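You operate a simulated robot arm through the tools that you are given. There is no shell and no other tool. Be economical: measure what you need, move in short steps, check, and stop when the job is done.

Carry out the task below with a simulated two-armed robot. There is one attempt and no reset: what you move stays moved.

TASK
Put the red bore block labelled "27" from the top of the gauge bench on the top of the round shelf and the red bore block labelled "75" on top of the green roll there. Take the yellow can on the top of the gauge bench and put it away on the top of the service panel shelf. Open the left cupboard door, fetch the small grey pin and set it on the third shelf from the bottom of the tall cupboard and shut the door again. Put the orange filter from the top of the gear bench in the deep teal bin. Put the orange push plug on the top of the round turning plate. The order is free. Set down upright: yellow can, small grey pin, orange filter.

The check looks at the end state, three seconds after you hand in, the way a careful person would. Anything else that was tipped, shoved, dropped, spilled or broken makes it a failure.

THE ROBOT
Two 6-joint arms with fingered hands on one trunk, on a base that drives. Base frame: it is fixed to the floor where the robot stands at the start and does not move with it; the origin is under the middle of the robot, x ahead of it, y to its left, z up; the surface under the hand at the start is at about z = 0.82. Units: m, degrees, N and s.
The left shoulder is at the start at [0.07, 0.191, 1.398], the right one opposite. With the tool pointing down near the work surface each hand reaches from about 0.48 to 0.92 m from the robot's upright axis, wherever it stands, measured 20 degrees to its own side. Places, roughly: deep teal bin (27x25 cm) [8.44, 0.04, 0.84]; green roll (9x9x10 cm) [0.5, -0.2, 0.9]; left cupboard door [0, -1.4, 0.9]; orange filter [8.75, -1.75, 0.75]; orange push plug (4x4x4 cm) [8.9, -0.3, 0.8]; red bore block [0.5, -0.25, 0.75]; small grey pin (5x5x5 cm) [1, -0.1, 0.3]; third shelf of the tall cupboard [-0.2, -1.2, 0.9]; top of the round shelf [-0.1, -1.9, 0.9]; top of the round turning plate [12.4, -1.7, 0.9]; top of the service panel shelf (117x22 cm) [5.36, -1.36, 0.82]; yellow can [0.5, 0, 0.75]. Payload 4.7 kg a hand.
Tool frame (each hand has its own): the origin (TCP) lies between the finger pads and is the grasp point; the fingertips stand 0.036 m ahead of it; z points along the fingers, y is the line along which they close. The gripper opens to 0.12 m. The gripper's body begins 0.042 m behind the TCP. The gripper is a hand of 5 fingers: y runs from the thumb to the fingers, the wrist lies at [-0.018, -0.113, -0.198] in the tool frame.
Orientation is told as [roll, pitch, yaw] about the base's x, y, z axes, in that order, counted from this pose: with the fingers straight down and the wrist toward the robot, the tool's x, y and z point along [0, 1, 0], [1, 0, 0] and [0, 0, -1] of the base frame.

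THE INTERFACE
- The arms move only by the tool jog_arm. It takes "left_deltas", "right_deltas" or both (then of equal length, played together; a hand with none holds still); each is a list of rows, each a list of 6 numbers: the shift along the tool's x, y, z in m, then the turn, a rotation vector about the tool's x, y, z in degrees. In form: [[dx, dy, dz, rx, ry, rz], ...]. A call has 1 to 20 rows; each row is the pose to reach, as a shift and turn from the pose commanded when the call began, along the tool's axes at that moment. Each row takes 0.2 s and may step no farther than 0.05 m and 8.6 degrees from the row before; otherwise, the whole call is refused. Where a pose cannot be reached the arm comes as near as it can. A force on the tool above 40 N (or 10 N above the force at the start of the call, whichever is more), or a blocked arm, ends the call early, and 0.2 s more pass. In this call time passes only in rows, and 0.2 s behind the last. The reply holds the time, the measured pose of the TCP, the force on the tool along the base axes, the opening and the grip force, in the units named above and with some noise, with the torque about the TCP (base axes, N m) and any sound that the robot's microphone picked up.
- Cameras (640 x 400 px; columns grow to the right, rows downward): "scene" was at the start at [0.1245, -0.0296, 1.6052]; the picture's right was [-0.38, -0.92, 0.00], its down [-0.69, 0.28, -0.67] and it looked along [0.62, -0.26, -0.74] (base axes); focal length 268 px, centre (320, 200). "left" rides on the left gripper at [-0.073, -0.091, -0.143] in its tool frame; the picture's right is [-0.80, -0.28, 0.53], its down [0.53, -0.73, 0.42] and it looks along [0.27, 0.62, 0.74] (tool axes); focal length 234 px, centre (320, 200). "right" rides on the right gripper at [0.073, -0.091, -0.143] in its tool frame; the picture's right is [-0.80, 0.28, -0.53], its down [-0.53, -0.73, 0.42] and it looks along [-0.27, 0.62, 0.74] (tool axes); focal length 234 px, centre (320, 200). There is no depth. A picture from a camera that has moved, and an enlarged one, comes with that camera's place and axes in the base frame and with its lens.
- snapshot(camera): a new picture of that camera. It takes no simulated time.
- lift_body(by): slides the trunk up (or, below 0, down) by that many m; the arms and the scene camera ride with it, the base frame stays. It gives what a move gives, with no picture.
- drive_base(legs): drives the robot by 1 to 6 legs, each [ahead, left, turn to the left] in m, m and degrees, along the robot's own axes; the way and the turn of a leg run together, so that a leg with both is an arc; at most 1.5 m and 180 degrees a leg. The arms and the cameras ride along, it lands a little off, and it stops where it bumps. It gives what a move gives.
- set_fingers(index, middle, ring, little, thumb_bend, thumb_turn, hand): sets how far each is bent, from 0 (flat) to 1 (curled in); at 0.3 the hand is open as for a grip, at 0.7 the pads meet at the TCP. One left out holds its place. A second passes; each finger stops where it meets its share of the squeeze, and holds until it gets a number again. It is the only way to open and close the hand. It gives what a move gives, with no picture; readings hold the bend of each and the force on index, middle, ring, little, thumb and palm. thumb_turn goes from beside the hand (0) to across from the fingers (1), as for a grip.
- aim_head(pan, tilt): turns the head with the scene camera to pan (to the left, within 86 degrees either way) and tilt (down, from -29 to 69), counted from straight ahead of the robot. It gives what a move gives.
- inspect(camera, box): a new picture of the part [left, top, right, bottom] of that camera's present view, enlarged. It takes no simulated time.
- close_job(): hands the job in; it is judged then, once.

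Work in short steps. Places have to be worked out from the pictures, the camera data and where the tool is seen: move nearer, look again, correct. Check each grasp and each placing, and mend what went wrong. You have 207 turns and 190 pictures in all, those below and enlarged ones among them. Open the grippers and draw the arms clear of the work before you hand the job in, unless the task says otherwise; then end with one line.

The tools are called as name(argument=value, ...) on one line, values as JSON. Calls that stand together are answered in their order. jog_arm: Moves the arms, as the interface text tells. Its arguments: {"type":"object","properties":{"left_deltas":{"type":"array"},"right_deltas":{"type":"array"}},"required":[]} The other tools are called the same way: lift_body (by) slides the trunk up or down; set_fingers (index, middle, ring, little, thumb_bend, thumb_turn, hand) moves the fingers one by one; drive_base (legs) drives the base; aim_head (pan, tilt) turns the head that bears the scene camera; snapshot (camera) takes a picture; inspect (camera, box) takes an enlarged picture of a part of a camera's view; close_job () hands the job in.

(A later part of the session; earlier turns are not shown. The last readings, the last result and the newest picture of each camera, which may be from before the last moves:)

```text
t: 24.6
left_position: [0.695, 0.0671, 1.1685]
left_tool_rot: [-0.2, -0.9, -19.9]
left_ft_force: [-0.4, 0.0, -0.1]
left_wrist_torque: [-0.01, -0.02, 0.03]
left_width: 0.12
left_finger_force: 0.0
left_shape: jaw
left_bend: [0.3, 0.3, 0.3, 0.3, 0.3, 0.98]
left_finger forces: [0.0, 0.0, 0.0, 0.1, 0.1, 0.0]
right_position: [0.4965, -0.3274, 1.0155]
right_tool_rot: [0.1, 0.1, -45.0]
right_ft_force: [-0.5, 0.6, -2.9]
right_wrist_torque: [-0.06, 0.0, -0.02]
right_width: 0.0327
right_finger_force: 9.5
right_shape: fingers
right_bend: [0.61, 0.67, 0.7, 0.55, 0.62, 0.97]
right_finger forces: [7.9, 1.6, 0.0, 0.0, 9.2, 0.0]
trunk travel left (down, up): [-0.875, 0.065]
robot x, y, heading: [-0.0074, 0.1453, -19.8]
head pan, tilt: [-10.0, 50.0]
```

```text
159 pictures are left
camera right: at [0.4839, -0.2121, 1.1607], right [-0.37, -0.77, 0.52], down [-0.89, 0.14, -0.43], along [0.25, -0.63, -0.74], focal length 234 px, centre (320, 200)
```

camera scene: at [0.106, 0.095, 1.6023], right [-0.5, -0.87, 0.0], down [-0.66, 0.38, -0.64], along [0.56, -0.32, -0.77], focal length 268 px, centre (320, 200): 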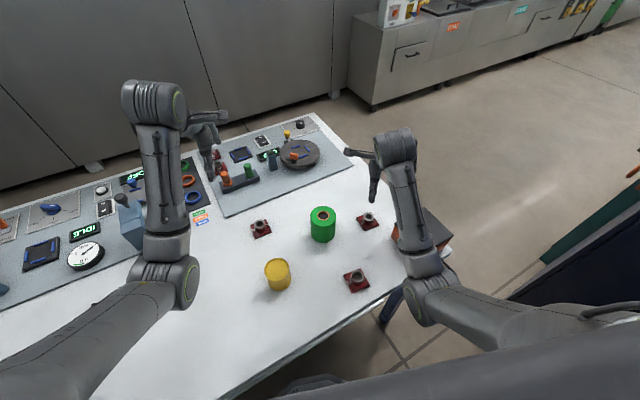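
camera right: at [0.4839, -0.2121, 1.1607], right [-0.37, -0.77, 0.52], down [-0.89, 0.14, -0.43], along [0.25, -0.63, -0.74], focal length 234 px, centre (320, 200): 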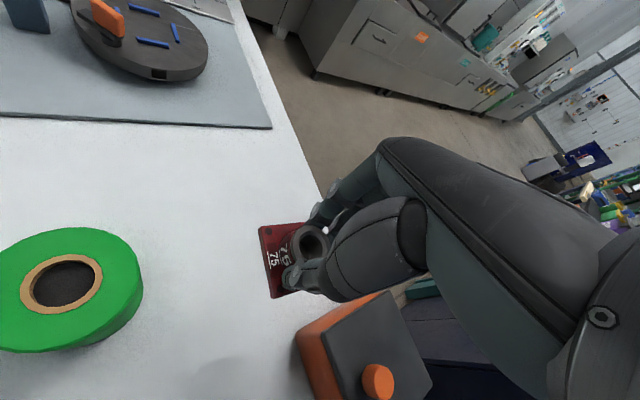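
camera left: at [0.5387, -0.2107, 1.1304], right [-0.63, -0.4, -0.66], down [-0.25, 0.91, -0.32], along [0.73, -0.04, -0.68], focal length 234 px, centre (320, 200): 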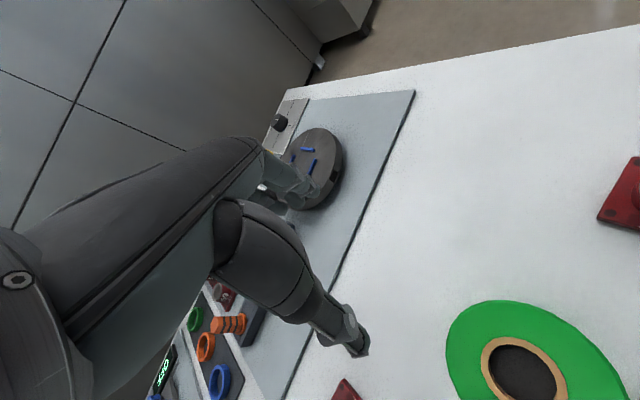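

Held. Roll hole seen at about (0.539, −0.171); I carry the block over it at this height.

jog_arm(right_deltas=[[0.034, -0.02, -0.01, 0, 0, 0], [0.068, -0.04, -0.015, 0, 0, 0], [0.102, -0.06, -0.015, 0, 0, 0], [0.1365, -0.0806, -0.015, 0, 0, 0]])

snapshot(camera="right")

inspect(camera="scene", box=[240, 120, 400, 280])

```text
t: 25.7
left_position: [0.6949, 0.0664, 1.1682]
left_tool_rot: [-0.3, -0.8, -20.0]
left_ft_force: [0.4, -0.1, 1.1]
left_wrist_torque: [0.0, 0.0, 0.02]
left_width: 0.1198
left_finger_force: 0.0
left_shape: jaw
left_bend: [0.3, 0.3, 0.3, 0.3, 0.3, 0.98]
left_finger forces: [0.0, 0.0, 0.1, 0.1, 0.1, 0.1]
right_position: [0.5175, -0.2779, 1.0313]
right_tool_rot: [-7.9, -6.0, -48.8]
right_ft_force: [0.6, -0.1, -2.4]
right_wrist_torque: [0.01, -0.02, 0.01]
right_width: 0.0326
right_finger_force: 9.3
right_shape: fingers
right_bend: [0.61, 0.68, 0.7, 0.55, 0.62, 0.96]
right_finger forces: [8.1, 1.7, 0.0, 0.0, 9.4, 0.1]
trunk travel left (down, up): [-0.875, 0.065]
robot x, y, heading: [-0.0126, 0.1484, -20.2]
head pan, tilt: [-10.0, 50.0]
stopped in row 4 (right hand): the arm was blocked; the commanded pose is now the measured one
```

```text
158 pictures are left
camera right: at [0.5179, -0.1395, 1.1547], right [-0.4, -0.64, 0.66], down [-0.9, 0.13, -0.42], along [0.18, -0.76, -0.63], focal length 234 px, centre (320, 200)
```

right: 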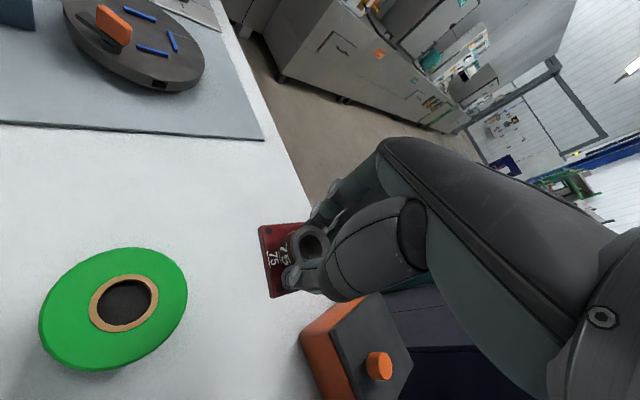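

```text
2.50 times, centred on (320, 200) of scene
camera zoom: at [0.1046, 0.0935, 1.6024], right [-0.5, -0.87, 0.0], down [-0.66, 0.38, -0.64], along [0.56, -0.32, -0.77], focal length 670 px, centre (320, 200)
```

zoom: 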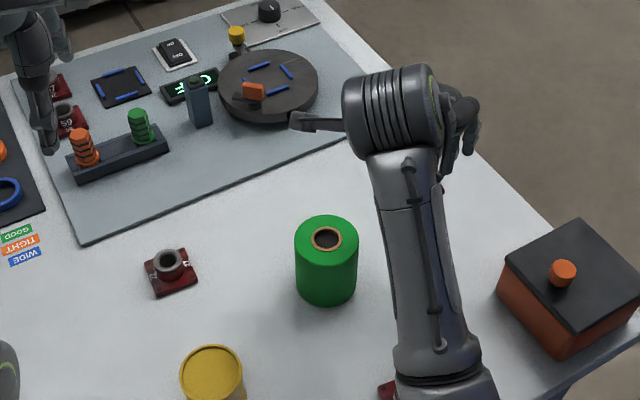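

The wrist runs into a limit at that yaw. I level the tool and rotate to yaw −20 in place first.

jog_arm(right_deltas=[[0, 0, 0, 1.5, 2, -7.2], [0, 0, 0, 3, 4, -14.4], [0, 0, 0, 4.5, 6, -21.6], [0, 0, 0, 6, 7.9, -28.8]])

```text
t: 26.7
left_position: [0.696, 0.0654, 1.1684]
left_tool_rot: [-0.2, -0.9, -19.9]
left_ft_force: [0.9, 0.4, -0.2]
left_wrist_torque: [0.02, 0.01, 0.02]
left_width: 0.1199
left_finger_force: 0.0
left_shape: jaw
left_bend: [0.3, 0.3, 0.3, 0.3, 0.3, 0.98]
left_finger forces: [0.0, 0.1, 0.1, 0.1, 0.0, 0.0]
right_position: [0.5189, -0.2775, 1.0311]
right_tool_rot: [-0.4, 2.4, -20.3]
right_ft_force: [-1.0, 0.3, -3.2]
right_wrist_torque: [-0.04, 0.01, 0.01]
right_width: 0.0328
right_finger_force: 9.8
right_shape: fingers
right_bend: [0.61, 0.68, 0.7, 0.55, 0.62, 0.96]
right_finger forces: [8.2, 1.8, 0.0, 0.0, 9.1, 0.0]
trunk travel left (down, up): [-0.875, 0.065]
robot x, y, heading: [-0.0082, 0.1501, -19.9]
head pan, tilt: [-10.0, 50.0]
```

Level now. I move over the roll.

jog_arm(right_deltas=[[0.03, -0.006, 0, -1.2, 0.2, 0], [0.06, -0.012, 0, -2.4, 0.4, 0], [0.085, -0.016, 0, -2.4, 0.4, 0], [0.103, -0.02, 0, -2.4, 0.4, 0]])

snapshot(camera="right")

inspect(camera="scene", box=[240, 120, 400, 280])

```text
t: 27.9
left_position: [0.694, 0.0662, 1.1689]
left_tool_rot: [-0.2, -0.8, -19.9]
left_ft_force: [0.2, 0.4, 0.6]
left_wrist_torque: [0.0, -0.02, 0.05]
left_width: 0.1199
left_finger_force: 0.1
left_shape: jaw
left_bend: [0.3, 0.3, 0.3, 0.3, 0.3, 0.98]
left_finger forces: [0.0, 0.0, 0.1, 0.0, 0.0, 0.1]
right_position: [0.53, -0.2164, 1.0319]
right_tool_rot: [-4.4, -1.1, -22.0]
right_ft_force: [0.0, -0.6, -2.4]
right_wrist_torque: [-0.03, -0.01, -0.03]
right_width: 0.0329
right_finger_force: 9.0
right_shape: fingers
right_bend: [0.61, 0.68, 0.7, 0.55, 0.62, 0.97]
right_finger forces: [8.3, 1.9, 0.0, 0.0, 9.3, 0.0]
trunk travel left (down, up): [-0.875, 0.065]
robot x, y, heading: [-0.0125, 0.1507, -20.1]
head pan, tilt: [-10.0, 50.0]
stopped in row 4 (right hand): the arm was blocked; the commanded pose is now the measured one
```

```text
156 pictures are left
camera right: at [0.4742, -0.1037, 1.1685], right [-0.04, -0.81, 0.59], down [-0.88, -0.25, -0.4], along [0.47, -0.53, -0.7], focal length 234 px, centre (320, 200)
```

right: 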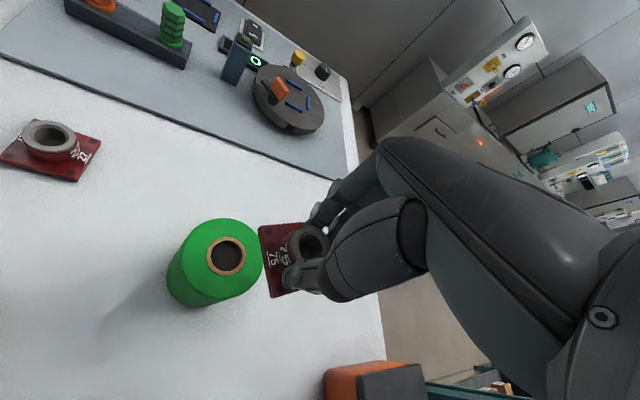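

```text
2.50 times, centred on (320, 200) of scene
camera zoom: at [0.1043, 0.0936, 1.6024], right [-0.5, -0.87, 0.0], down [-0.66, 0.38, -0.64], along [0.56, -0.32, -0.77], focal length 670 px, centre (320, 200)
```

zoom: 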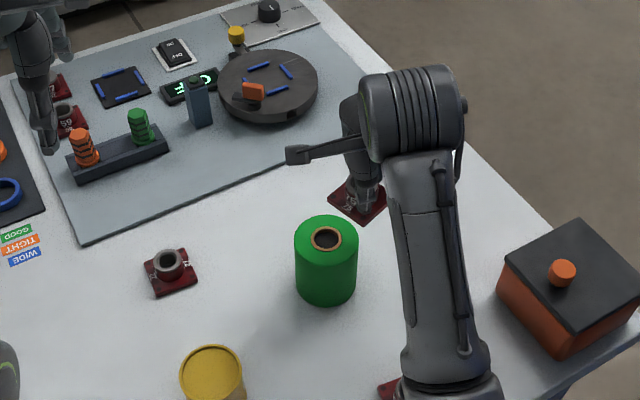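

Limit again: the arm can't go further inward. I level the hand, then let the base carry it leftward over the roll.

jog_arm(right_deltas=[[-0.015, 0, 0, 0.5, 2.2, -1], [-0.03, 0, 0, 1.1, 4.4, -2]])

drive_base(legs=[[-0.02, 0.1, 0]])

snapshot(camera="right")

```text
t: 28.5
left_position: [0.6954, 0.065, 1.1681]
left_tool_rot: [-0.3, -0.9, -20.1]
left_ft_force: [0.3, -0.1, -0.8]
left_wrist_torque: [0.01, 0.01, 0.0]
left_width: 0.1198
left_finger_force: 0.0
left_shape: jaw
left_bend: [0.3, 0.3, 0.3, 0.3, 0.3, 0.98]
left_finger forces: [0.0, 0.0, 0.0, 0.0, 0.0, 0.0]
right_position: [0.5181, -0.2434, 1.0327]
right_tool_rot: [0.5, 0.1, -19.9]
right_ft_force: [-0.7, 0.1, -4.3]
right_wrist_torque: [-0.04, 0.02, 0.04]
right_width: 0.0326
right_finger_force: 9.5
right_shape: fingers
right_bend: [0.61, 0.68, 0.7, 0.55, 0.62, 0.97]
right_finger forces: [8.2, 1.9, 0.0, 0.0, 9.3, 0.0]
trunk travel left (down, up): [-0.875, 0.065]
robot x, y, heading: [-0.0127, 0.1497, -19.8]
head pan, tilt: [-10.0, 50.0]
```

```text
t: 29.7
left_position: [0.7101, 0.1659, 1.1692]
left_tool_rot: [-0.1, -0.9, -19.9]
left_ft_force: [0.4, -0.5, -0.1]
left_wrist_torque: [0.0, 0.0, 0.03]
left_width: 0.1202
left_finger_force: 0.1
left_shape: jaw
left_bend: [0.3, 0.3, 0.3, 0.3, 0.3, 0.98]
left_finger forces: [0.1, 0.0, 0.1, 0.0, 0.0, 0.0]
right_position: [0.5349, -0.1425, 1.0325]
right_tool_rot: [0.3, 0.1, -19.8]
right_ft_force: [0.3, -0.9, -2.7]
right_wrist_torque: [-0.01, 0.0, 0.02]
right_width: 0.0329
right_finger_force: 9.8
right_shape: fingers
right_bend: [0.61, 0.68, 0.7, 0.55, 0.62, 0.97]
right_finger forces: [8.2, 1.9, 0.1, 0.1, 9.3, 0.0]
trunk travel left (down, up): [-0.875, 0.065]
robot x, y, heading: [0.005, 0.2495, -19.9]
head pan, tilt: [-10.0, 50.0]
```

```text
154 pictures are left
camera right: at [0.4733, -0.0437, 1.1779], right [-0.01, -0.85, 0.52], down [-0.87, -0.25, -0.43], along [0.49, -0.46, -0.74], focal length 234 px, centre (320, 200)
```

right: 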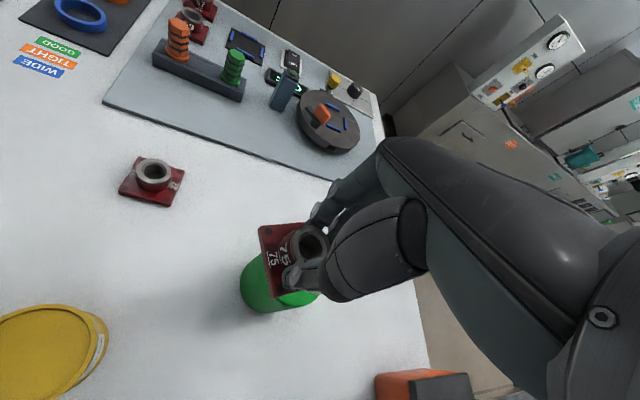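

The block hangs near the roll now. I zoom to measure the block relative to the roll.

inspect(camera="right", box=[220, 180, 380, 330])

inspect(camera="scene", box=[260, 130, 420, 290])

```text
2.67 times, centred on (300, 255) of right
camera zoom: at [0.4733, -0.0437, 1.1779], right [-0.01, -0.85, 0.52], down [-0.87, -0.25, -0.43], along [0.49, -0.46, -0.74], focal length 624 px, centre (373, 53)
```

zoom: 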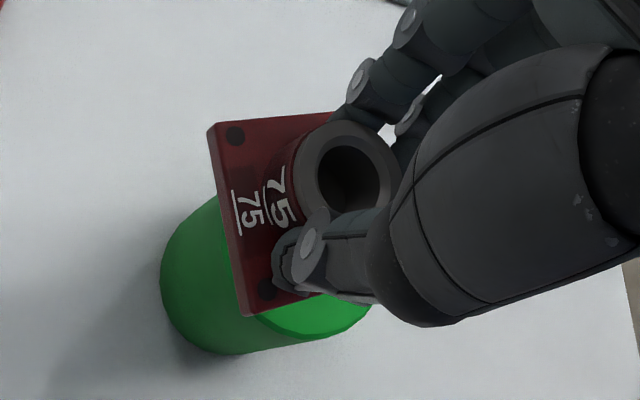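

```text
2.50 times, centred on (340, 210) of scene
camera zoom: at [0.1194, 0.1921, 1.6023], right [-0.5, -0.87, 0.0], down [-0.66, 0.38, -0.64], along [0.56, -0.32, -0.77], focal length 670 px, centre (270, 175)
```

zoom: 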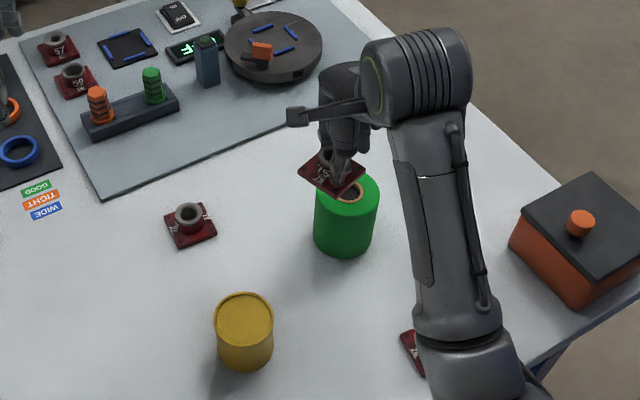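

Block centre ≈ (0.537, −0.133); the roll ≈ (0.541, −0.170). I shift over it and lower to just above its top.

jog_arm(right_deltas=[[-0.0334, 0.0163, 0, 0, 0, 0], [-0.0334, 0.0163, 0.025, 0, 0, 0], [-0.0334, 0.0163, 0.048, 0, 0, 0]])

inspect(camera="right", box=[220, 180, 380, 330])

inspect(camera="scene", box=[300, 150, 380, 230])

```text
t: 30.5
left_position: [0.711, 0.1703, 1.1694]
left_tool_rot: [-0.2, -1.0, -19.9]
left_ft_force: [0.0, 0.1, -0.4]
left_wrist_torque: [0.0, 0.0, -0.02]
left_width: 0.1199
left_finger_force: 0.1
left_shape: jaw
left_bend: [0.3, 0.3, 0.3, 0.3, 0.3, 0.98]
left_finger forces: [0.0, 0.0, 0.0, 0.0, 0.0, 0.0]
right_position: [0.5384, -0.1762, 0.9854]
right_tool_rot: [0.2, 0.1, -19.9]
right_ft_force: [1.3, -0.1, -2.5]
right_wrist_torque: [-0.1, -0.01, 0.0]
right_width: 0.0325
right_finger_force: 9.3
right_shape: fingers
right_bend: [0.61, 0.68, 0.7, 0.55, 0.62, 0.97]
right_finger forces: [8.3, 2.0, 0.1, 0.0, 9.3, 0.0]
trunk travel left (down, up): [-0.875, 0.065]
robot x, y, heading: [0.0061, 0.246, -20.1]
head pan, tilt: [-10.0, 50.0]
```

```text
2.67 times, centred on (300, 255) of right
camera zoom: at [0.477, -0.0774, 1.1301], right [-0.01, -0.85, 0.52], down [-0.87, -0.25, -0.43], along [0.49, -0.46, -0.74], focal length 624 px, centre (373, 53)
```

zoom: 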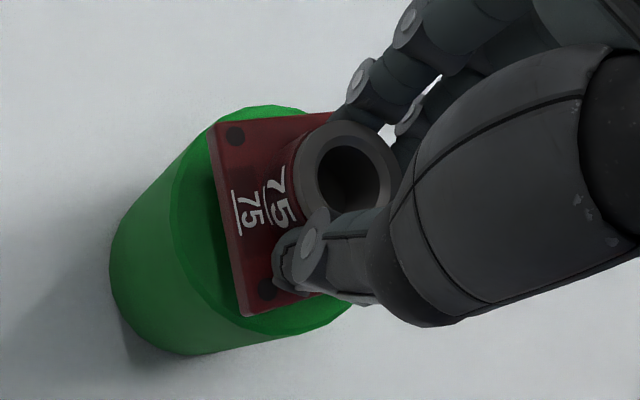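

```text
5.00 times, centred on (340, 190) of scene
camera zoom: at [0.12, 0.1963, 1.6025], right [-0.5, -0.87, 0.0], down [-0.66, 0.38, -0.64], along [0.56, -0.32, -0.77], focal length 1341 px, centre (220, 250)
```

zoom: 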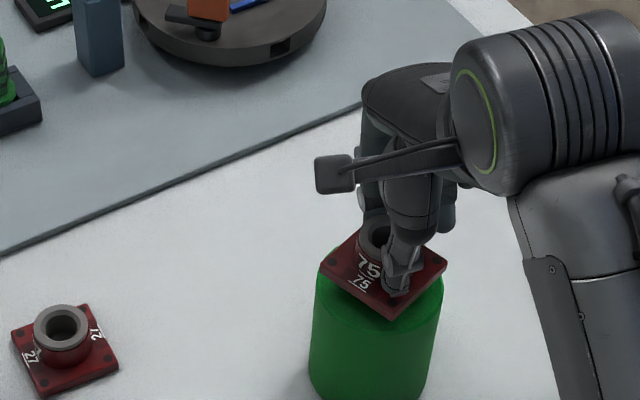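

Alignment looks good from both views. I lower the last centimetre and a half gently.

jog_arm(right_deltas=[[0.0, 0.003, 0.006, 0, 0, 0], [0.0, 0.003, 0.01, 0, 0, 0], [0.0, 0.003, 0.0125, 0, 0, 0]])

inspect(camera="right", box=[220, 180, 380, 330])

```text
t: 31.3
left_position: [0.7097, 0.166, 1.1683]
left_tool_rot: [-0.3, -0.9, -19.9]
left_ft_force: [0.7, -1.0, 0.4]
left_wrist_torque: [0.02, -0.04, -0.01]
left_width: 0.1201
left_finger_force: 0.0
left_shape: jaw
left_bend: [0.3, 0.3, 0.3, 0.3, 0.3, 0.98]
left_finger forces: [0.0, 0.0, 0.0, 0.1, 0.0, 0.0]
right_position: [0.5409, -0.1793, 0.9723]
right_tool_rot: [0.3, 0.1, -19.9]
right_ft_force: [0.1, 0.3, -1.6]
right_wrist_torque: [-0.03, 0.0, 0.0]
right_width: 0.0326
right_finger_force: 9.8
right_shape: fingers
right_bend: [0.61, 0.68, 0.7, 0.55, 0.62, 0.97]
right_finger forces: [8.2, 2.0, 0.0, 0.1, 9.3, 0.0]
trunk travel left (down, up): [-0.875, 0.065]
robot x, y, heading: [0.0042, 0.2489, -19.7]
head pan, tilt: [-10.0, 50.0]
```

```text
2.67 times, centred on (300, 255) of right
camera zoom: at [0.4798, -0.0806, 1.117], right [-0.01, -0.85, 0.52], down [-0.87, -0.25, -0.43], along [0.49, -0.46, -0.74], focal length 624 px, centre (373, 53)
```

zoom: 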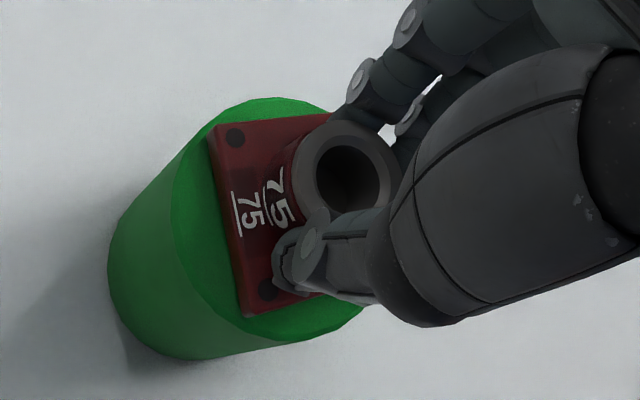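

Nearly in contact (load is dropping). Another few millimetres.

jog_arm(right_deltas=[[0.002, 0, 0.002, 0, 0, 0], [0.002, 0, 0.004, 0, 0, 0]])

```text
t: 31.9
left_position: [0.7086, 0.1679, 1.172]
left_tool_rot: [-0.3, -1.0, -20.1]
left_ft_force: [-0.2, -0.3, -0.6]
left_wrist_torque: [-0.01, 0.02, -0.02]
left_width: 0.1201
left_finger_force: 0.0
left_shape: jaw
left_bend: [0.3, 0.3, 0.3, 0.3, 0.3, 0.98]
left_finger forces: [0.1, 0.0, 0.1, 0.0, 0.1, 0.1]
right_position: [0.5418, -0.1769, 0.9707]
right_tool_rot: [0.3, -0.2, -20.0]
right_ft_force: [-0.9, -1.8, 9.4]
right_wrist_torque: [-0.02, -0.03, 0.01]
right_width: 0.0322
right_finger_force: 11.1
right_shape: fingers
right_bend: [0.62, 0.68, 0.7, 0.55, 0.62, 0.97]
right_finger forces: [9.0, 3.2, 0.0, 0.1, 10.2, 0.0]
trunk travel left (down, up): [-0.875, 0.065]
robot x, y, heading: [0.0054, 0.249, -19.8]
head pan, tilt: [-10.0, 50.0]
```

Contact (9 N). I release.

jog_arm(right_deltas=[[0, 0, -0.002, 0, 0, 0]])

set_fingers(hand="right", index=0.52, middle=0.52, ring=0.52, little=0.52, thumb_bend=0.52)

set_fingers(hand="right", index=0.3, middle=0.3, ring=0.3, little=0.3, thumb_bend=0.3)

snapshot(camera="right")

```text
t: 32.3
left_position: [0.7089, 0.1679, 1.17]
left_tool_rot: [-0.2, -1.0, -19.9]
left_ft_force: [-0.4, -0.3, -0.3]
left_wrist_torque: [0.0, 0.01, -0.02]
left_width: 0.1197
left_finger_force: 0.1
left_shape: jaw
left_bend: [0.3, 0.3, 0.3, 0.3, 0.3, 0.98]
left_finger forces: [0.0, 0.0, 0.0, 0.0, 0.0, 0.0]
right_position: [0.5423, -0.1771, 0.9706]
right_tool_rot: [0.3, 0.1, -19.9]
right_ft_force: [0.4, -2.4, 6.2]
right_wrist_torque: [-0.05, -0.04, -0.03]
right_width: 0.0324
right_finger_force: 11.2
right_shape: fingers
right_bend: [0.62, 0.68, 0.7, 0.55, 0.62, 0.97]
right_finger forces: [9.2, 3.1, 0.0, 0.0, 9.9, 0.0]
trunk travel left (down, up): [-0.875, 0.065]
robot x, y, heading: [0.0062, 0.2491, -20.0]
head pan, tilt: [-10.0, 50.0]
```

```text
t: 33.3
left_position: [0.7101, 0.1671, 1.1691]
left_tool_rot: [-0.4, -0.9, -19.9]
left_ft_force: [0.1, -0.4, 0.2]
left_wrist_torque: [-0.01, 0.0, 0.02]
left_width: 0.1198
left_finger_force: 0.0
left_shape: jaw
left_bend: [0.3, 0.3, 0.3, 0.3, 0.3, 0.98]
left_finger forces: [0.1, 0.0, 0.0, 0.1, 0.0, 0.0]
right_position: [0.5424, -0.1763, 0.9702]
right_tool_rot: [0.3, 0.0, -19.9]
right_ft_force: [0.2, 0.3, 0.7]
right_wrist_torque: [-0.01, 0.04, -0.01]
right_width: 0.0565
right_finger_force: 0.0
right_shape: fingers
right_bend: [0.52, 0.52, 0.52, 0.52, 0.52, 0.97]
right_finger forces: [0.0, 0.0, 0.1, 0.0, 0.0, 0.1]
trunk travel left (down, up): [-0.875, 0.065]
robot x, y, heading: [0.0034, 0.2522, -20.3]
head pan, tilt: [-10.0, 50.0]
```

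```text
t: 34.3
left_position: [0.7105, 0.1679, 1.17]
left_tool_rot: [-0.3, -1.0, -19.9]
left_ft_force: [-0.8, 0.1, 0.3]
left_wrist_torque: [-0.01, -0.03, 0.0]
left_width: 0.1199
left_finger_force: 0.1
left_shape: jaw
left_bend: [0.3, 0.3, 0.3, 0.3, 0.3, 0.98]
left_finger forces: [0.1, 0.0, 0.1, 0.1, 0.0, 0.0]
right_position: [0.5427, -0.1758, 0.9708]
right_tool_rot: [0.3, 0.2, -19.9]
right_ft_force: [0.1, -0.1, -0.7]
right_wrist_torque: [-0.01, -0.03, -0.02]
right_width: 0.1221
right_finger_force: 0.0
right_shape: fingers
right_bend: [0.3, 0.3, 0.3, 0.3, 0.3, 0.97]
right_finger forces: [0.1, 0.1, 0.0, 0.1, 0.0, 0.1]
trunk travel left (down, up): [-0.875, 0.065]
robot x, y, heading: [0.0038, 0.2525, -20.0]
head pan, tilt: [-10.0, 50.0]
```

```text
148 pictures are left
camera right: at [0.4808, -0.0779, 1.1157], right [-0.01, -0.85, 0.52], down [-0.87, -0.25, -0.43], along [0.49, -0.46, -0.74], focal length 234 px, centre (320, 200)
```

right: 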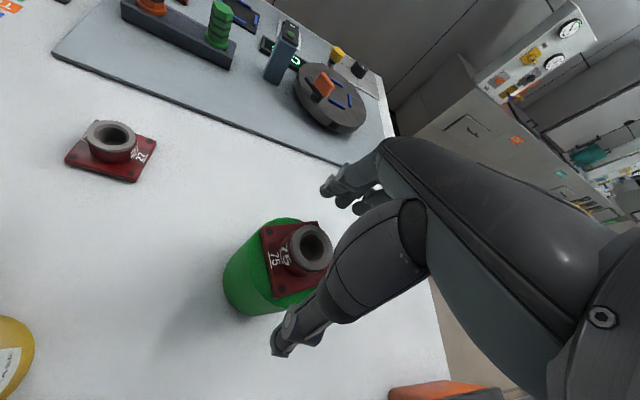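

"75" sits flat on the roll. I raise the right hand clear.

jog_arm(right_deltas=[[0, 0, -0.03, 0, 0, 0], [0, 0, -0.07, 0, 0, 0], [0, 0, -0.11, 0, 0, 0], [0, 0, -0.15, 0, 0, 0]])

```text
t: 35.3
left_position: [0.7095, 0.1679, 1.1701]
left_tool_rot: [-0.3, -1.0, -19.9]
left_ft_force: [0.7, 0.9, 0.1]
left_wrist_torque: [0.0, 0.03, -0.02]
left_width: 0.1198
left_finger_force: 0.0
left_shape: jaw
left_bend: [0.3, 0.3, 0.3, 0.3, 0.3, 0.98]
left_finger forces: [0.1, 0.1, 0.0, 0.0, 0.0, 0.0]
right_position: [0.5417, -0.1777, 1.12]
right_tool_rot: [0.2, 0.1, -19.9]
right_ft_force: [0.6, -0.7, -0.4]
right_wrist_torque: [0.01, -0.01, 0.02]
right_width: 0.122
right_finger_force: 0.1
right_shape: fingers
right_bend: [0.3, 0.3, 0.3, 0.3, 0.3, 0.97]
right_finger forces: [0.1, 0.1, 0.0, 0.0, 0.1, 0.0]
trunk travel left (down, up): [-0.875, 0.065]
robot x, y, heading: [0.0025, 0.2479, -20.2]
head pan, tilt: [-10.0, 50.0]
```

Turning the base 20° left brings the right hand almost over block "27".

drive_base(legs=[[0, 0, 20]])

snapshot(camera="right")

snapshot(camera="scene")

```text
t: 36.8
left_position: [0.6958, 0.4139, 1.1701]
left_tool_rot: [-0.4, -1.0, 0.1]
left_ft_force: [0.3, -0.2, 0.1]
left_wrist_torque: [0.01, -0.02, 0.06]
left_width: 0.1199
left_finger_force: 0.0
left_shape: jaw
left_bend: [0.3, 0.3, 0.3, 0.3, 0.3, 0.98]
left_finger forces: [0.0, 0.0, 0.0, 0.0, 0.0, 0.0]
right_position: [0.6557, 0.0333, 1.1203]
right_tool_rot: [0.3, 0.1, 0.2]
right_ft_force: [0.1, 0.0, 0.5]
right_wrist_torque: [-0.02, -0.03, -0.02]
right_width: 0.122
right_finger_force: 0.1
right_shape: fingers
right_bend: [0.3, 0.3, 0.3, 0.3, 0.3, 0.97]
right_finger forces: [0.0, 0.1, 0.1, 0.0, 0.1, 0.1]
trunk travel left (down, up): [-0.875, 0.065]
robot x, y, heading: [0.0045, 0.2457, -0.1]
head pan, tilt: [-10.0, 50.0]
```

```text
147 pictures are left
camera right: at [0.5643, 0.1043, 1.265], right [0.28, -0.81, 0.52], down [-0.73, -0.53, -0.43], along [0.62, -0.26, -0.74], focal length 234 px, centre (320, 200)
```

right: 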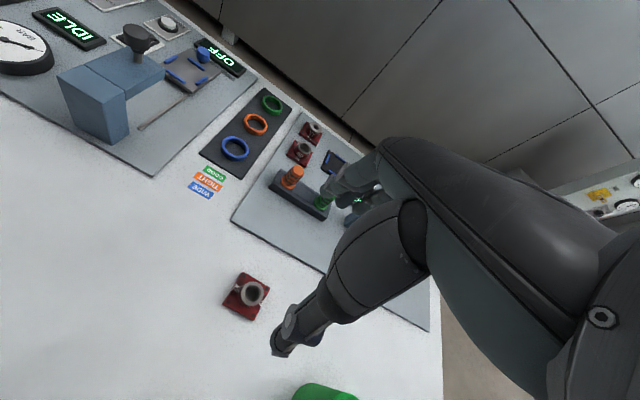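

```text
146 pictures are left
camera scene: at [0.1316, 0.2359, 1.6024], right [-0.17, -0.99, 0.0], down [-0.75, 0.13, -0.64], along [0.63, -0.11, -0.77], focal length 268 px, centre (320, 200)
```

scene: 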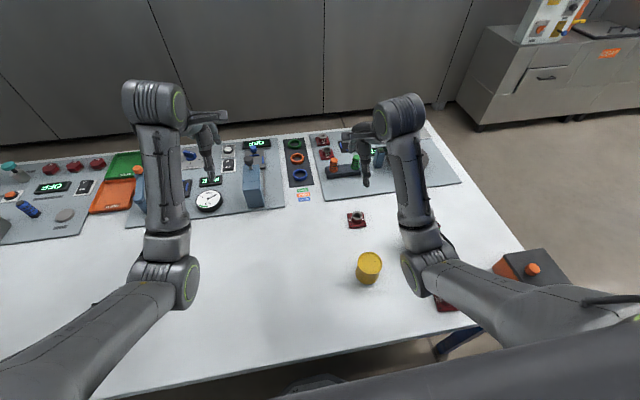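

Block 27 measures at about (0.660, 0.013). I centre on it and descend to z 0.89, then check.

jog_arm(right_deltas=[[-0.0205, 0.0043, 0.03, 0, 0, 0], [-0.0205, 0.0043, 0.075, 0, 0, 0], [-0.0205, 0.0043, 0.12, 0, 0, 0], [-0.0205, 0.0043, 0.165, 0, 0, 0], [-0.0205, 0.0043, 0.2, 0, 0, 0], [-0.0205, 0.0043, 0.23, 0, 0, 0]])

snapshot(camera="right")

snapshot(camera="scene")

```text
t: 38.2
left_position: [0.6952, 0.4145, 1.1696]
left_tool_rot: [-0.3, -0.9, 0.0]
left_ft_force: [-0.3, -0.6, -0.1]
left_wrist_torque: [0.0, 0.0, 0.02]
left_width: 0.1199
left_finger_force: 0.0
left_shape: jaw
left_bend: [0.3, 0.3, 0.3, 0.3, 0.3, 0.98]
left_finger forces: [0.1, 0.0, 0.1, 0.0, 0.1, 0.0]
right_position: [0.6605, 0.012, 0.8907]
right_tool_rot: [0.4, -0.1, 0.2]
right_ft_force: [-0.4, -0.2, 0.1]
right_wrist_torque: [0.01, 0.0, 0.0]
right_width: 0.1219
right_finger_force: 0.0
right_shape: fingers
right_bend: [0.3, 0.3, 0.3, 0.3, 0.3, 0.98]
right_finger forces: [0.1, 0.0, 0.0, 0.0, 0.0, 0.1]
trunk travel left (down, up): [-0.875, 0.065]
robot x, y, heading: [0.0013, 0.2456, 0.1]
head pan, tilt: [-10.0, 50.0]
```

```text
145 pictures are left
camera right: at [0.5689, 0.0844, 1.0344], right [0.28, -0.81, 0.52], down [-0.73, -0.53, -0.43], along [0.62, -0.26, -0.74], focal length 234 px, centre (320, 200)
```

right: 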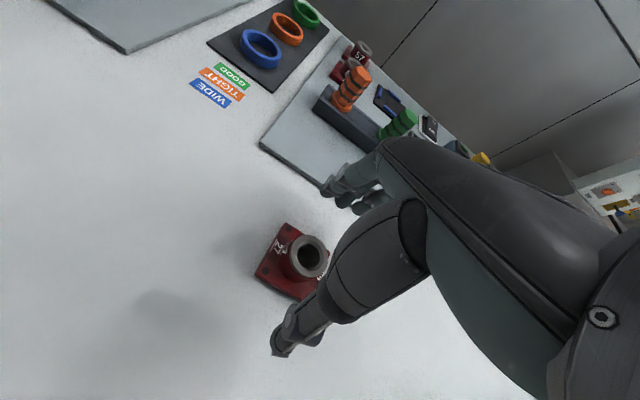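

```text
144 pictures are left
camera scene: at [0.1318, 0.2365, 1.6025], right [-0.17, -0.99, 0.0], down [-0.75, 0.13, -0.64], along [0.63, -0.11, -0.77], focal length 268 px, centre (320, 200)
```

scene: 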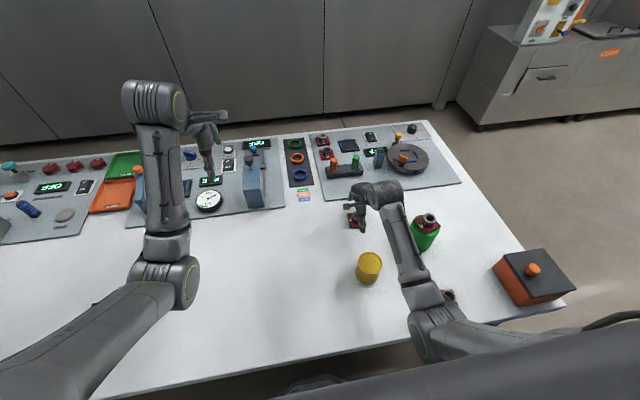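

The ring sits exactly where a centred one should appear. I go down 2 cm and close.

jog_arm(right_deltas=[[0, 0, 0.01, 0, 0, 0], [0, 0, 0.02, 0, 0, 0]])

set_fingers(hand="right", index=0.55, middle=0.55, ring=0.55, little=0.5, thumb_bend=0.55)

set_fingers(hand="right", index=0.72, middle=0.72, ring=0.7, little=0.55, thumb_bend=0.72)

jog_arm(right_deltas=[[0, 0, -0.03, 0, 0, 0], [0, 0, -0.07, 0, 0, 0], [0, 0, -0.115, 0, 0, 0], [0, 0, -0.16, 0, 0, 0], [0, 0, -0.2, 0, 0, 0], [0, 0, -0.25, 0, 0, 0]])

snapshot(camera="right")

```text
t: 38.8
left_position: [0.6957, 0.4134, 1.1697]
left_tool_rot: [-0.4, -1.0, 0.1]
left_ft_force: [-0.4, -0.3, -0.6]
left_wrist_torque: [-0.01, 0.0, 0.02]
left_width: 0.1197
left_finger_force: 0.2
left_shape: jaw
left_bend: [0.3, 0.3, 0.3, 0.3, 0.3, 0.98]
left_finger forces: [0.0, 0.0, 0.0, 0.0, 0.0, 0.0]
right_position: [0.6599, 0.0124, 0.8708]
right_tool_rot: [0.3, 0.2, 0.1]
right_ft_force: [-0.4, -0.4, 1.2]
right_wrist_torque: [0.0, -0.01, 0.02]
right_width: 0.122
right_finger_force: 0.0
right_shape: fingers
right_bend: [0.3, 0.3, 0.3, 0.3, 0.3, 0.98]
right_finger forces: [0.0, 0.0, 0.0, 0.0, 0.0, 0.0]
trunk travel left (down, up): [-0.875, 0.065]
robot x, y, heading: [0.0024, 0.2501, -0.0]
head pan, tilt: [-10.0, 50.0]
```

```text
t: 39.8
left_position: [0.6952, 0.415, 1.1703]
left_tool_rot: [-0.3, -0.9, 0.1]
left_ft_force: [0.1, 1.1, 0.6]
left_wrist_torque: [-0.01, 0.02, 0.02]
left_width: 0.1198
left_finger_force: 0.0
left_shape: jaw
left_bend: [0.3, 0.3, 0.3, 0.3, 0.3, 0.98]
left_finger forces: [0.0, 0.1, 0.1, 0.1, 0.0, 0.0]
right_position: [0.6604, 0.0126, 0.8695]
right_tool_rot: [0.3, 0.1, 0.2]
right_ft_force: [0.2, 0.6, -0.4]
right_wrist_torque: [-0.01, 0.02, 0.0]
right_width: 0.0488
right_finger_force: 0.0
right_shape: fingers
right_bend: [0.55, 0.55, 0.55, 0.5, 0.55, 0.98]
right_finger forces: [0.0, 0.0, 0.0, 0.0, 0.0, 0.0]
trunk travel left (down, up): [-0.875, 0.065]
robot x, y, heading: [0.0046, 0.2487, -0.2]
head pan, tilt: [-10.0, 50.0]
```

```text
t: 40.8
left_position: [0.6964, 0.4154, 1.1703]
left_tool_rot: [-0.3, -1.1, 0.1]
left_ft_force: [0.5, 0.2, 0.0]
left_wrist_torque: [0.01, -0.02, 0.02]
left_width: 0.12
left_finger_force: 0.1
left_shape: jaw
left_bend: [0.3, 0.3, 0.3, 0.3, 0.3, 0.98]
left_finger forces: [0.0, 0.0, 0.0, 0.1, 0.0, 0.1]
right_position: [0.6599, 0.0129, 0.8695]
right_tool_rot: [0.3, 0.2, 0.3]
right_ft_force: [0.9, -0.7, -0.1]
right_wrist_torque: [0.0, -0.01, 0.03]
right_width: 0.0295
right_finger_force: 13.3
right_shape: fingers
right_bend: [0.63, 0.6, 0.7, 0.55, 0.6, 0.96]
right_finger forces: [7.1, 8.0, 0.0, 0.0, 12.1, 0.0]
trunk travel left (down, up): [-0.875, 0.065]
robot x, y, heading: [0.0027, 0.2487, 0.0]
head pan, tilt: [-10.0, 50.0]
```

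```text
t: 42.2
left_position: [0.6957, 0.4139, 1.1675]
left_tool_rot: [-0.3, -0.9, 0.1]
left_ft_force: [-0.2, -0.3, -0.2]
left_wrist_torque: [0.02, 0.0, 0.02]
left_width: 0.1199
left_finger_force: 0.0
left_shape: jaw
left_bend: [0.3, 0.3, 0.3, 0.3, 0.3, 0.98]
left_finger forces: [0.1, 0.1, 0.0, 0.1, 0.0, 0.1]
right_position: [0.6593, 0.0131, 1.1209]
right_tool_rot: [0.3, 0.1, 0.1]
right_ft_force: [0.0, 0.9, -3.0]
right_wrist_torque: [0.02, -0.04, 0.0]
right_width: 0.0286
right_finger_force: 12.9
right_shape: fingers
right_bend: [0.63, 0.61, 0.7, 0.55, 0.6, 0.96]
right_finger forces: [6.4, 7.3, 0.1, 0.0, 11.9, 0.0]
trunk travel left (down, up): [-0.875, 0.065]
robot x, y, heading: [0.005, 0.2488, 0.2]
head pan, tilt: [-10.0, 50.0]
```

```text
143 pictures are left
camera right: at [0.5693, 0.0836, 1.2652], right [0.28, -0.81, 0.52], down [-0.73, -0.53, -0.42], along [0.62, -0.26, -0.74], focal length 234 px, centre (320, 200)
```

right: 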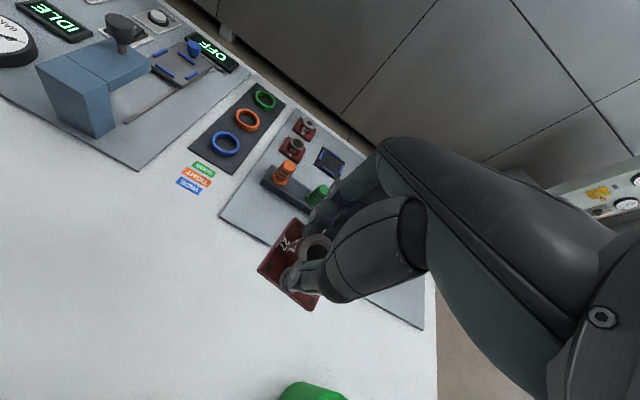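

"27" is held firmly. Now I move back-right and turn slightly so the left hand can reach the yellow can (about (0.474, 0.028)).

drive_base(legs=[[-0.06, -0.28, 0], [-0.02, 0, -15]])

aim_head(pan=10, tilt=52)

snapshot(camera="scene")

snapshot(camera="left")

```text
t: 45.1
left_position: [0.6359, -0.0511, 1.1678]
left_tool_rot: [-0.3, -0.9, -14.9]
left_ft_force: [0.2, 0.2, -0.5]
left_wrist_torque: [0.03, 0.0, -0.01]
left_width: 0.1199
left_finger_force: 0.0
left_shape: jaw
left_bend: [0.3, 0.3, 0.3, 0.3, 0.3, 0.98]
left_finger forces: [0.0, 0.0, 0.0, 0.1, 0.0, 0.0]
right_position: [0.4966, -0.4297, 1.1211]
right_tool_rot: [0.3, 0.2, -14.9]
right_ft_force: [-0.2, -0.7, -3.9]
right_wrist_torque: [0.02, 0.0, -0.01]
right_width: 0.0288
right_finger_force: 12.8
right_shape: fingers
right_bend: [0.63, 0.61, 0.7, 0.55, 0.6, 0.96]
right_finger forces: [6.4, 7.0, 0.0, 0.0, 11.6, 0.1]
trunk travel left (down, up): [-0.875, 0.065]
robot x, y, heading: [-0.0774, -0.0367, -15.1]
head pan, tilt: [-10.0, 50.0]
```

```text
t: 45.9
left_position: [0.6344, -0.0518, 1.1693]
left_tool_rot: [-0.3, -0.9, -14.9]
left_ft_force: [-0.5, -0.4, 0.0]
left_wrist_torque: [-0.02, -0.04, 0.02]
left_width: 0.1201
left_finger_force: 0.0
left_shape: jaw
left_bend: [0.3, 0.3, 0.3, 0.3, 0.3, 0.98]
left_finger forces: [0.0, 0.1, 0.0, 0.0, 0.1, 0.0]
right_position: [0.4964, -0.431, 1.1196]
right_tool_rot: [0.3, 0.1, -15.0]
right_ft_force: [-0.6, 0.0, -1.9]
right_wrist_torque: [-0.02, 0.0, -0.02]
right_width: 0.0287
right_finger_force: 12.6
right_shape: fingers
right_bend: [0.63, 0.61, 0.7, 0.55, 0.6, 0.96]
right_finger forces: [6.3, 6.9, 0.0, 0.1, 11.8, 0.1]
trunk travel left (down, up): [-0.875, 0.065]
robot x, y, heading: [-0.0762, -0.0321, -14.8]
head pan, tilt: [10.0, 52.0]
```

```text
142 pictures are left
camera scene: at [0.049, -0.0493, 1.5998], right [-0.09, -1.0, 0.0], down [-0.79, 0.07, -0.62], along [0.61, -0.06, -0.79], focal length 268 px, centre (320, 200)
```

scene: 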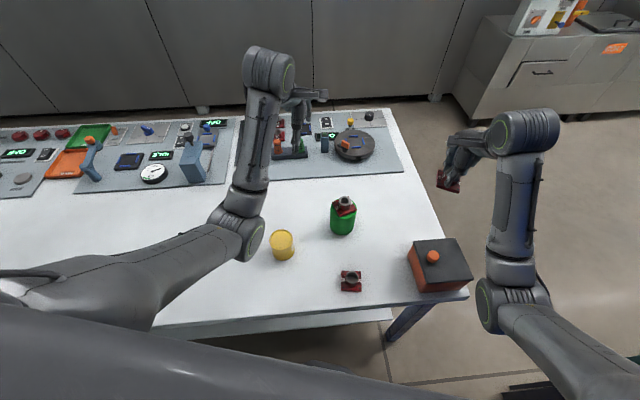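

```text
141 pictures are left
camera left: at [0.5257, -0.0955, 1.3121], right [-0.47, -0.71, -0.53], down [-0.56, 0.7, -0.44], along [0.68, 0.09, -0.73], focal length 234 px, centre (320, 200)
```

left: 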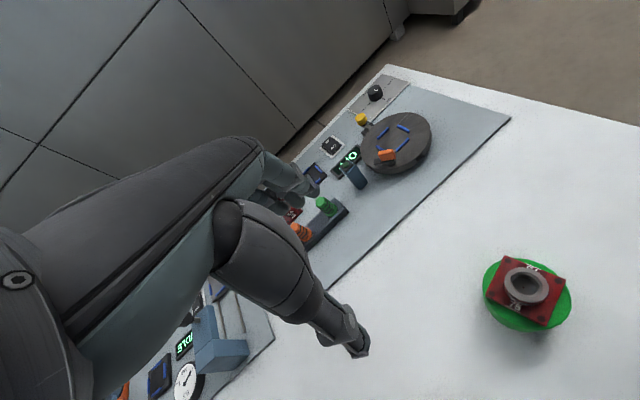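

"75" is well centred on the roll. I bring the left hand over the can: down and inward together.

jog_arm(left_deltas=[[0.011, -0.0185, 0.034, 0.9, 0.3, 0], [0.022, -0.037, 0.068, 0.9, 0.3, 0], [0.034, -0.0556, 0.1, 0.9, 0.3, 0], [0.045, -0.074, 0.135, 0.9, 0.3, 0], [0.056, -0.0926, 0.169, 0.9, 0.3, 0], [0.049, -0.119, 0.192, 0.9, 0.3, 0], [0.042, -0.146, 0.206, 0.9, 0.3, 0], [0.0344, -0.1728, 0.219, 0.9, 0.3, 0]])

snapshot(camera="scene")

snapshot(camera="left")

```text
t: 47.7
left_position: [0.4789, 0.0242, 0.9486]
left_tool_rot: [0.1, 0.0, -15.0]
left_ft_force: [-0.3, 1.0, 0.2]
left_wrist_torque: [-0.01, 0.01, 0.0]
left_width: 0.1199
left_finger_force: 0.0
left_shape: jaw
left_bend: [0.3, 0.3, 0.3, 0.3, 0.3, 0.98]
left_finger forces: [0.0, 0.0, 0.1, 0.0, 0.0, 0.1]
right_position: [0.4955, -0.43, 1.12]
right_tool_rot: [0.3, 0.0, -15.0]
right_ft_force: [-0.3, -0.9, -2.8]
right_wrist_torque: [-0.01, 0.0, 0.03]
right_width: 0.0288
right_finger_force: 12.8
right_shape: fingers
right_bend: [0.63, 0.61, 0.7, 0.55, 0.6, 0.96]
right_finger forces: [6.3, 6.9, 0.1, 0.0, 11.5, 0.1]
trunk travel left (down, up): [-0.875, 0.065]
robot x, y, heading: [-0.0799, -0.0296, -15.1]
head pan, tilt: [10.0, 52.0]
```

```text
140 pictures are left
camera scene: at [0.0475, -0.0494, 1.5999], right [-0.09, -1.0, 0.0], down [-0.78, 0.07, -0.62], along [0.61, -0.05, -0.79], focal length 268 px, centre (320, 200)
```

scene: 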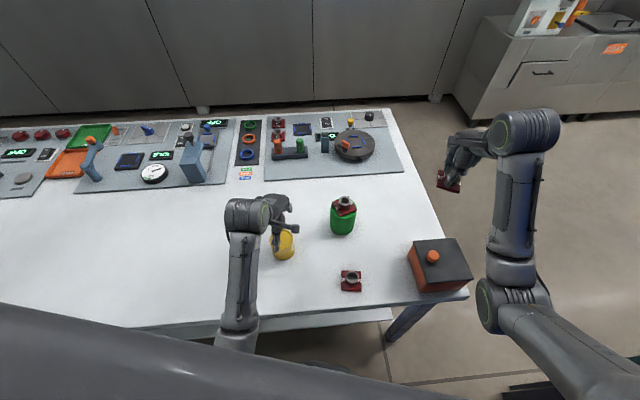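

```text
139 pictures are left
camera left: at [0.3717, -0.0214, 1.0923], right [-0.48, -0.7, -0.53], down [-0.57, 0.7, -0.43], along [0.67, 0.1, -0.74], focal length 234 px, centre (320, 200)
```

left: 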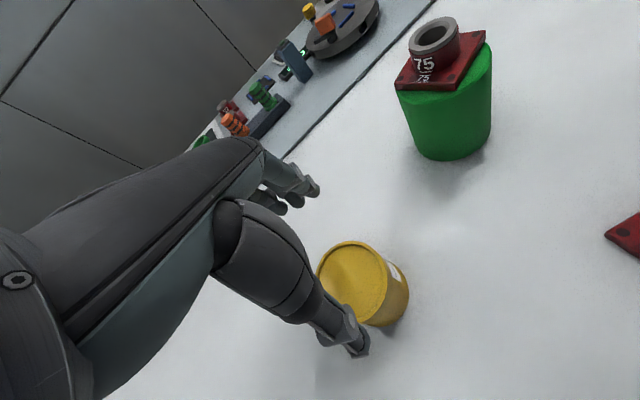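

The can centre is about 2 cm nearer the robot than the hand; I correct and lower to z≈0.905 for another look.

jog_arm(left_deltas=[[0.0023, -0.0224, 0, 0, 0, 0], [0.0023, -0.0224, 0.03, 0, 0, 0]])

inspect(camera="left", box=[220, 130, 460, 370])

inspect(camera="scene", box=[220, 180, 320, 280])

```text
t: 48.3
left_position: [0.4599, 0.0333, 0.9175]
left_tool_rot: [0.2, -0.2, -15.1]
left_ft_force: [-0.3, 0.8, -0.4]
left_wrist_torque: [0.01, -0.03, -0.01]
left_width: 0.1197
left_finger_force: 0.1
left_shape: jaw
left_bend: [0.3, 0.3, 0.3, 0.3, 0.3, 0.98]
left_finger forces: [0.0, 0.0, 0.1, 0.0, 0.0, 0.0]
right_position: [0.4951, -0.4309, 1.121]
right_tool_rot: [0.3, 0.2, -15.0]
right_ft_force: [-0.4, 0.3, -2.8]
right_wrist_torque: [-0.04, 0.0, 0.0]
right_width: 0.0286
right_finger_force: 12.6
right_shape: fingers
right_bend: [0.63, 0.61, 0.7, 0.55, 0.6, 0.96]
right_finger forces: [6.3, 7.0, 0.1, 0.1, 11.7, 0.0]
trunk travel left (down, up): [-0.875, 0.065]
robot x, y, heading: [-0.0781, -0.0292, -15.3]
head pan, tilt: [10.0, 52.0]
```

```text
1.67 times, centred on (340, 250) of left
camera zoom: at [0.3525, -0.0116, 1.061], right [-0.48, -0.7, -0.53], down [-0.57, 0.71, -0.42], along [0.67, 0.1, -0.74], focal length 390 px, centre (287, 117)
```

zoom: 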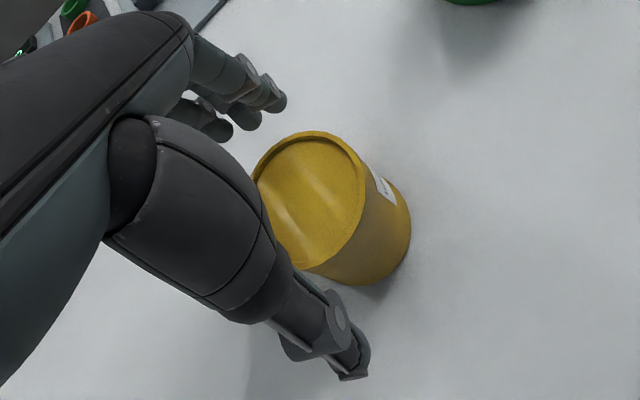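

```text
4.00 times, centred on (270, 230) of scene
camera zoom: at [0.049, -0.0489, 1.5998], right [-0.09, -1.0, 0.0], down [-0.79, 0.07, -0.62], along [0.61, -0.05, -0.79], focal length 1073 px, centre (520, 80)
```

zoom: 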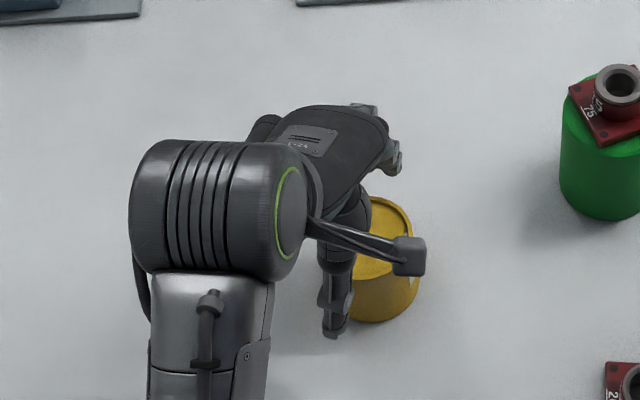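

Both views agree that the can is centred within millimetres. I go down to z 0.866 and close.

jog_arm(left_deltas=[[0, 0, 0.02, 0, 0, 0], [0, 0, 0.04, 0, 0, 0], [0, 0, 0.0515, 0, 0, 0]])

set_fingers(hand="left", index=0.6, middle=0.6, ring=0.6, little=0.6, thumb_bend=0.6)

inspect(camera="left", box=[220, 130, 460, 370])

```text
t: 49.1
left_position: [0.4573, 0.0335, 0.8656]
left_tool_rot: [0.0, 0.0, -15.0]
left_ft_force: [0.1, 0.0, 1.5]
left_wrist_torque: [-0.01, 0.01, -0.01]
left_width: 0.1198
left_finger_force: 0.0
left_shape: jaw
left_bend: [0.3, 0.3, 0.3, 0.3, 0.3, 0.98]
left_finger forces: [0.1, 0.0, 0.1, 0.0, 0.1, 0.0]
right_position: [0.4958, -0.4301, 1.1209]
right_tool_rot: [0.3, 0.2, -15.0]
right_ft_force: [-1.0, 0.4, -2.2]
right_wrist_torque: [-0.01, -0.06, 0.0]
right_width: 0.0288
right_finger_force: 12.7
right_shape: fingers
right_bend: [0.63, 0.61, 0.7, 0.55, 0.6, 0.96]
right_finger forces: [6.4, 7.0, 0.1, 0.0, 11.5, 0.1]
trunk travel left (down, up): [-0.875, 0.065]
robot x, y, heading: [-0.0753, -0.0324, -15.1]
head pan, tilt: [10.0, 52.0]
```

```text
t: 50.1
left_position: [0.4582, 0.0322, 0.866]
left_tool_rot: [0.0, 0.0, -15.0]
left_ft_force: [1.0, -0.9, -0.2]
left_wrist_torque: [0.0, -0.14, -0.05]
left_width: 0.0698
left_finger_force: 25.5
left_shape: fingers
left_bend: [0.46, 0.53, 0.6, 0.6, 0.51, 0.97]
left_finger forces: [18.3, 7.0, 0.0, 0.1, 25.7, 0.1]
right_position: [0.4952, -0.4293, 1.1197]
right_tool_rot: [0.3, 0.2, -15.0]
right_ft_force: [0.2, 0.5, -2.7]
right_wrist_torque: [0.02, -0.04, 0.04]
right_width: 0.0288
right_finger_force: 12.1
right_shape: fingers
right_bend: [0.63, 0.61, 0.7, 0.55, 0.6, 0.96]
right_finger forces: [6.3, 6.9, 0.1, 0.0, 11.6, 0.1]
trunk travel left (down, up): [-0.875, 0.065]
robot x, y, heading: [-0.0783, -0.0368, -15.1]
head pan, tilt: [10.0, 52.0]
```

```text
1.67 times, centred on (340, 250) of left
camera zoom: at [0.3518, -0.0122, 1.0097], right [-0.48, -0.7, -0.53], down [-0.57, 0.7, -0.42], along [0.67, 0.1, -0.74], focal length 390 px, centre (287, 117)
```

zoom: 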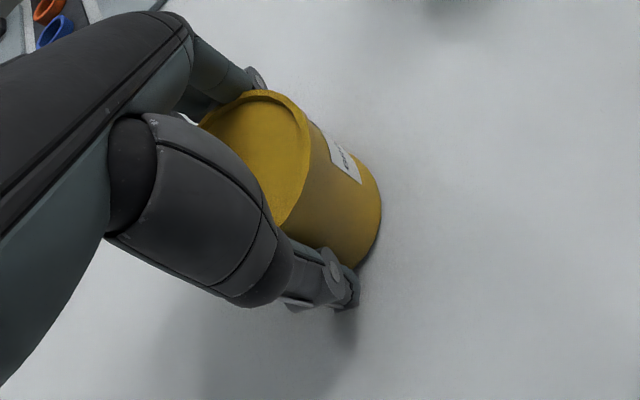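

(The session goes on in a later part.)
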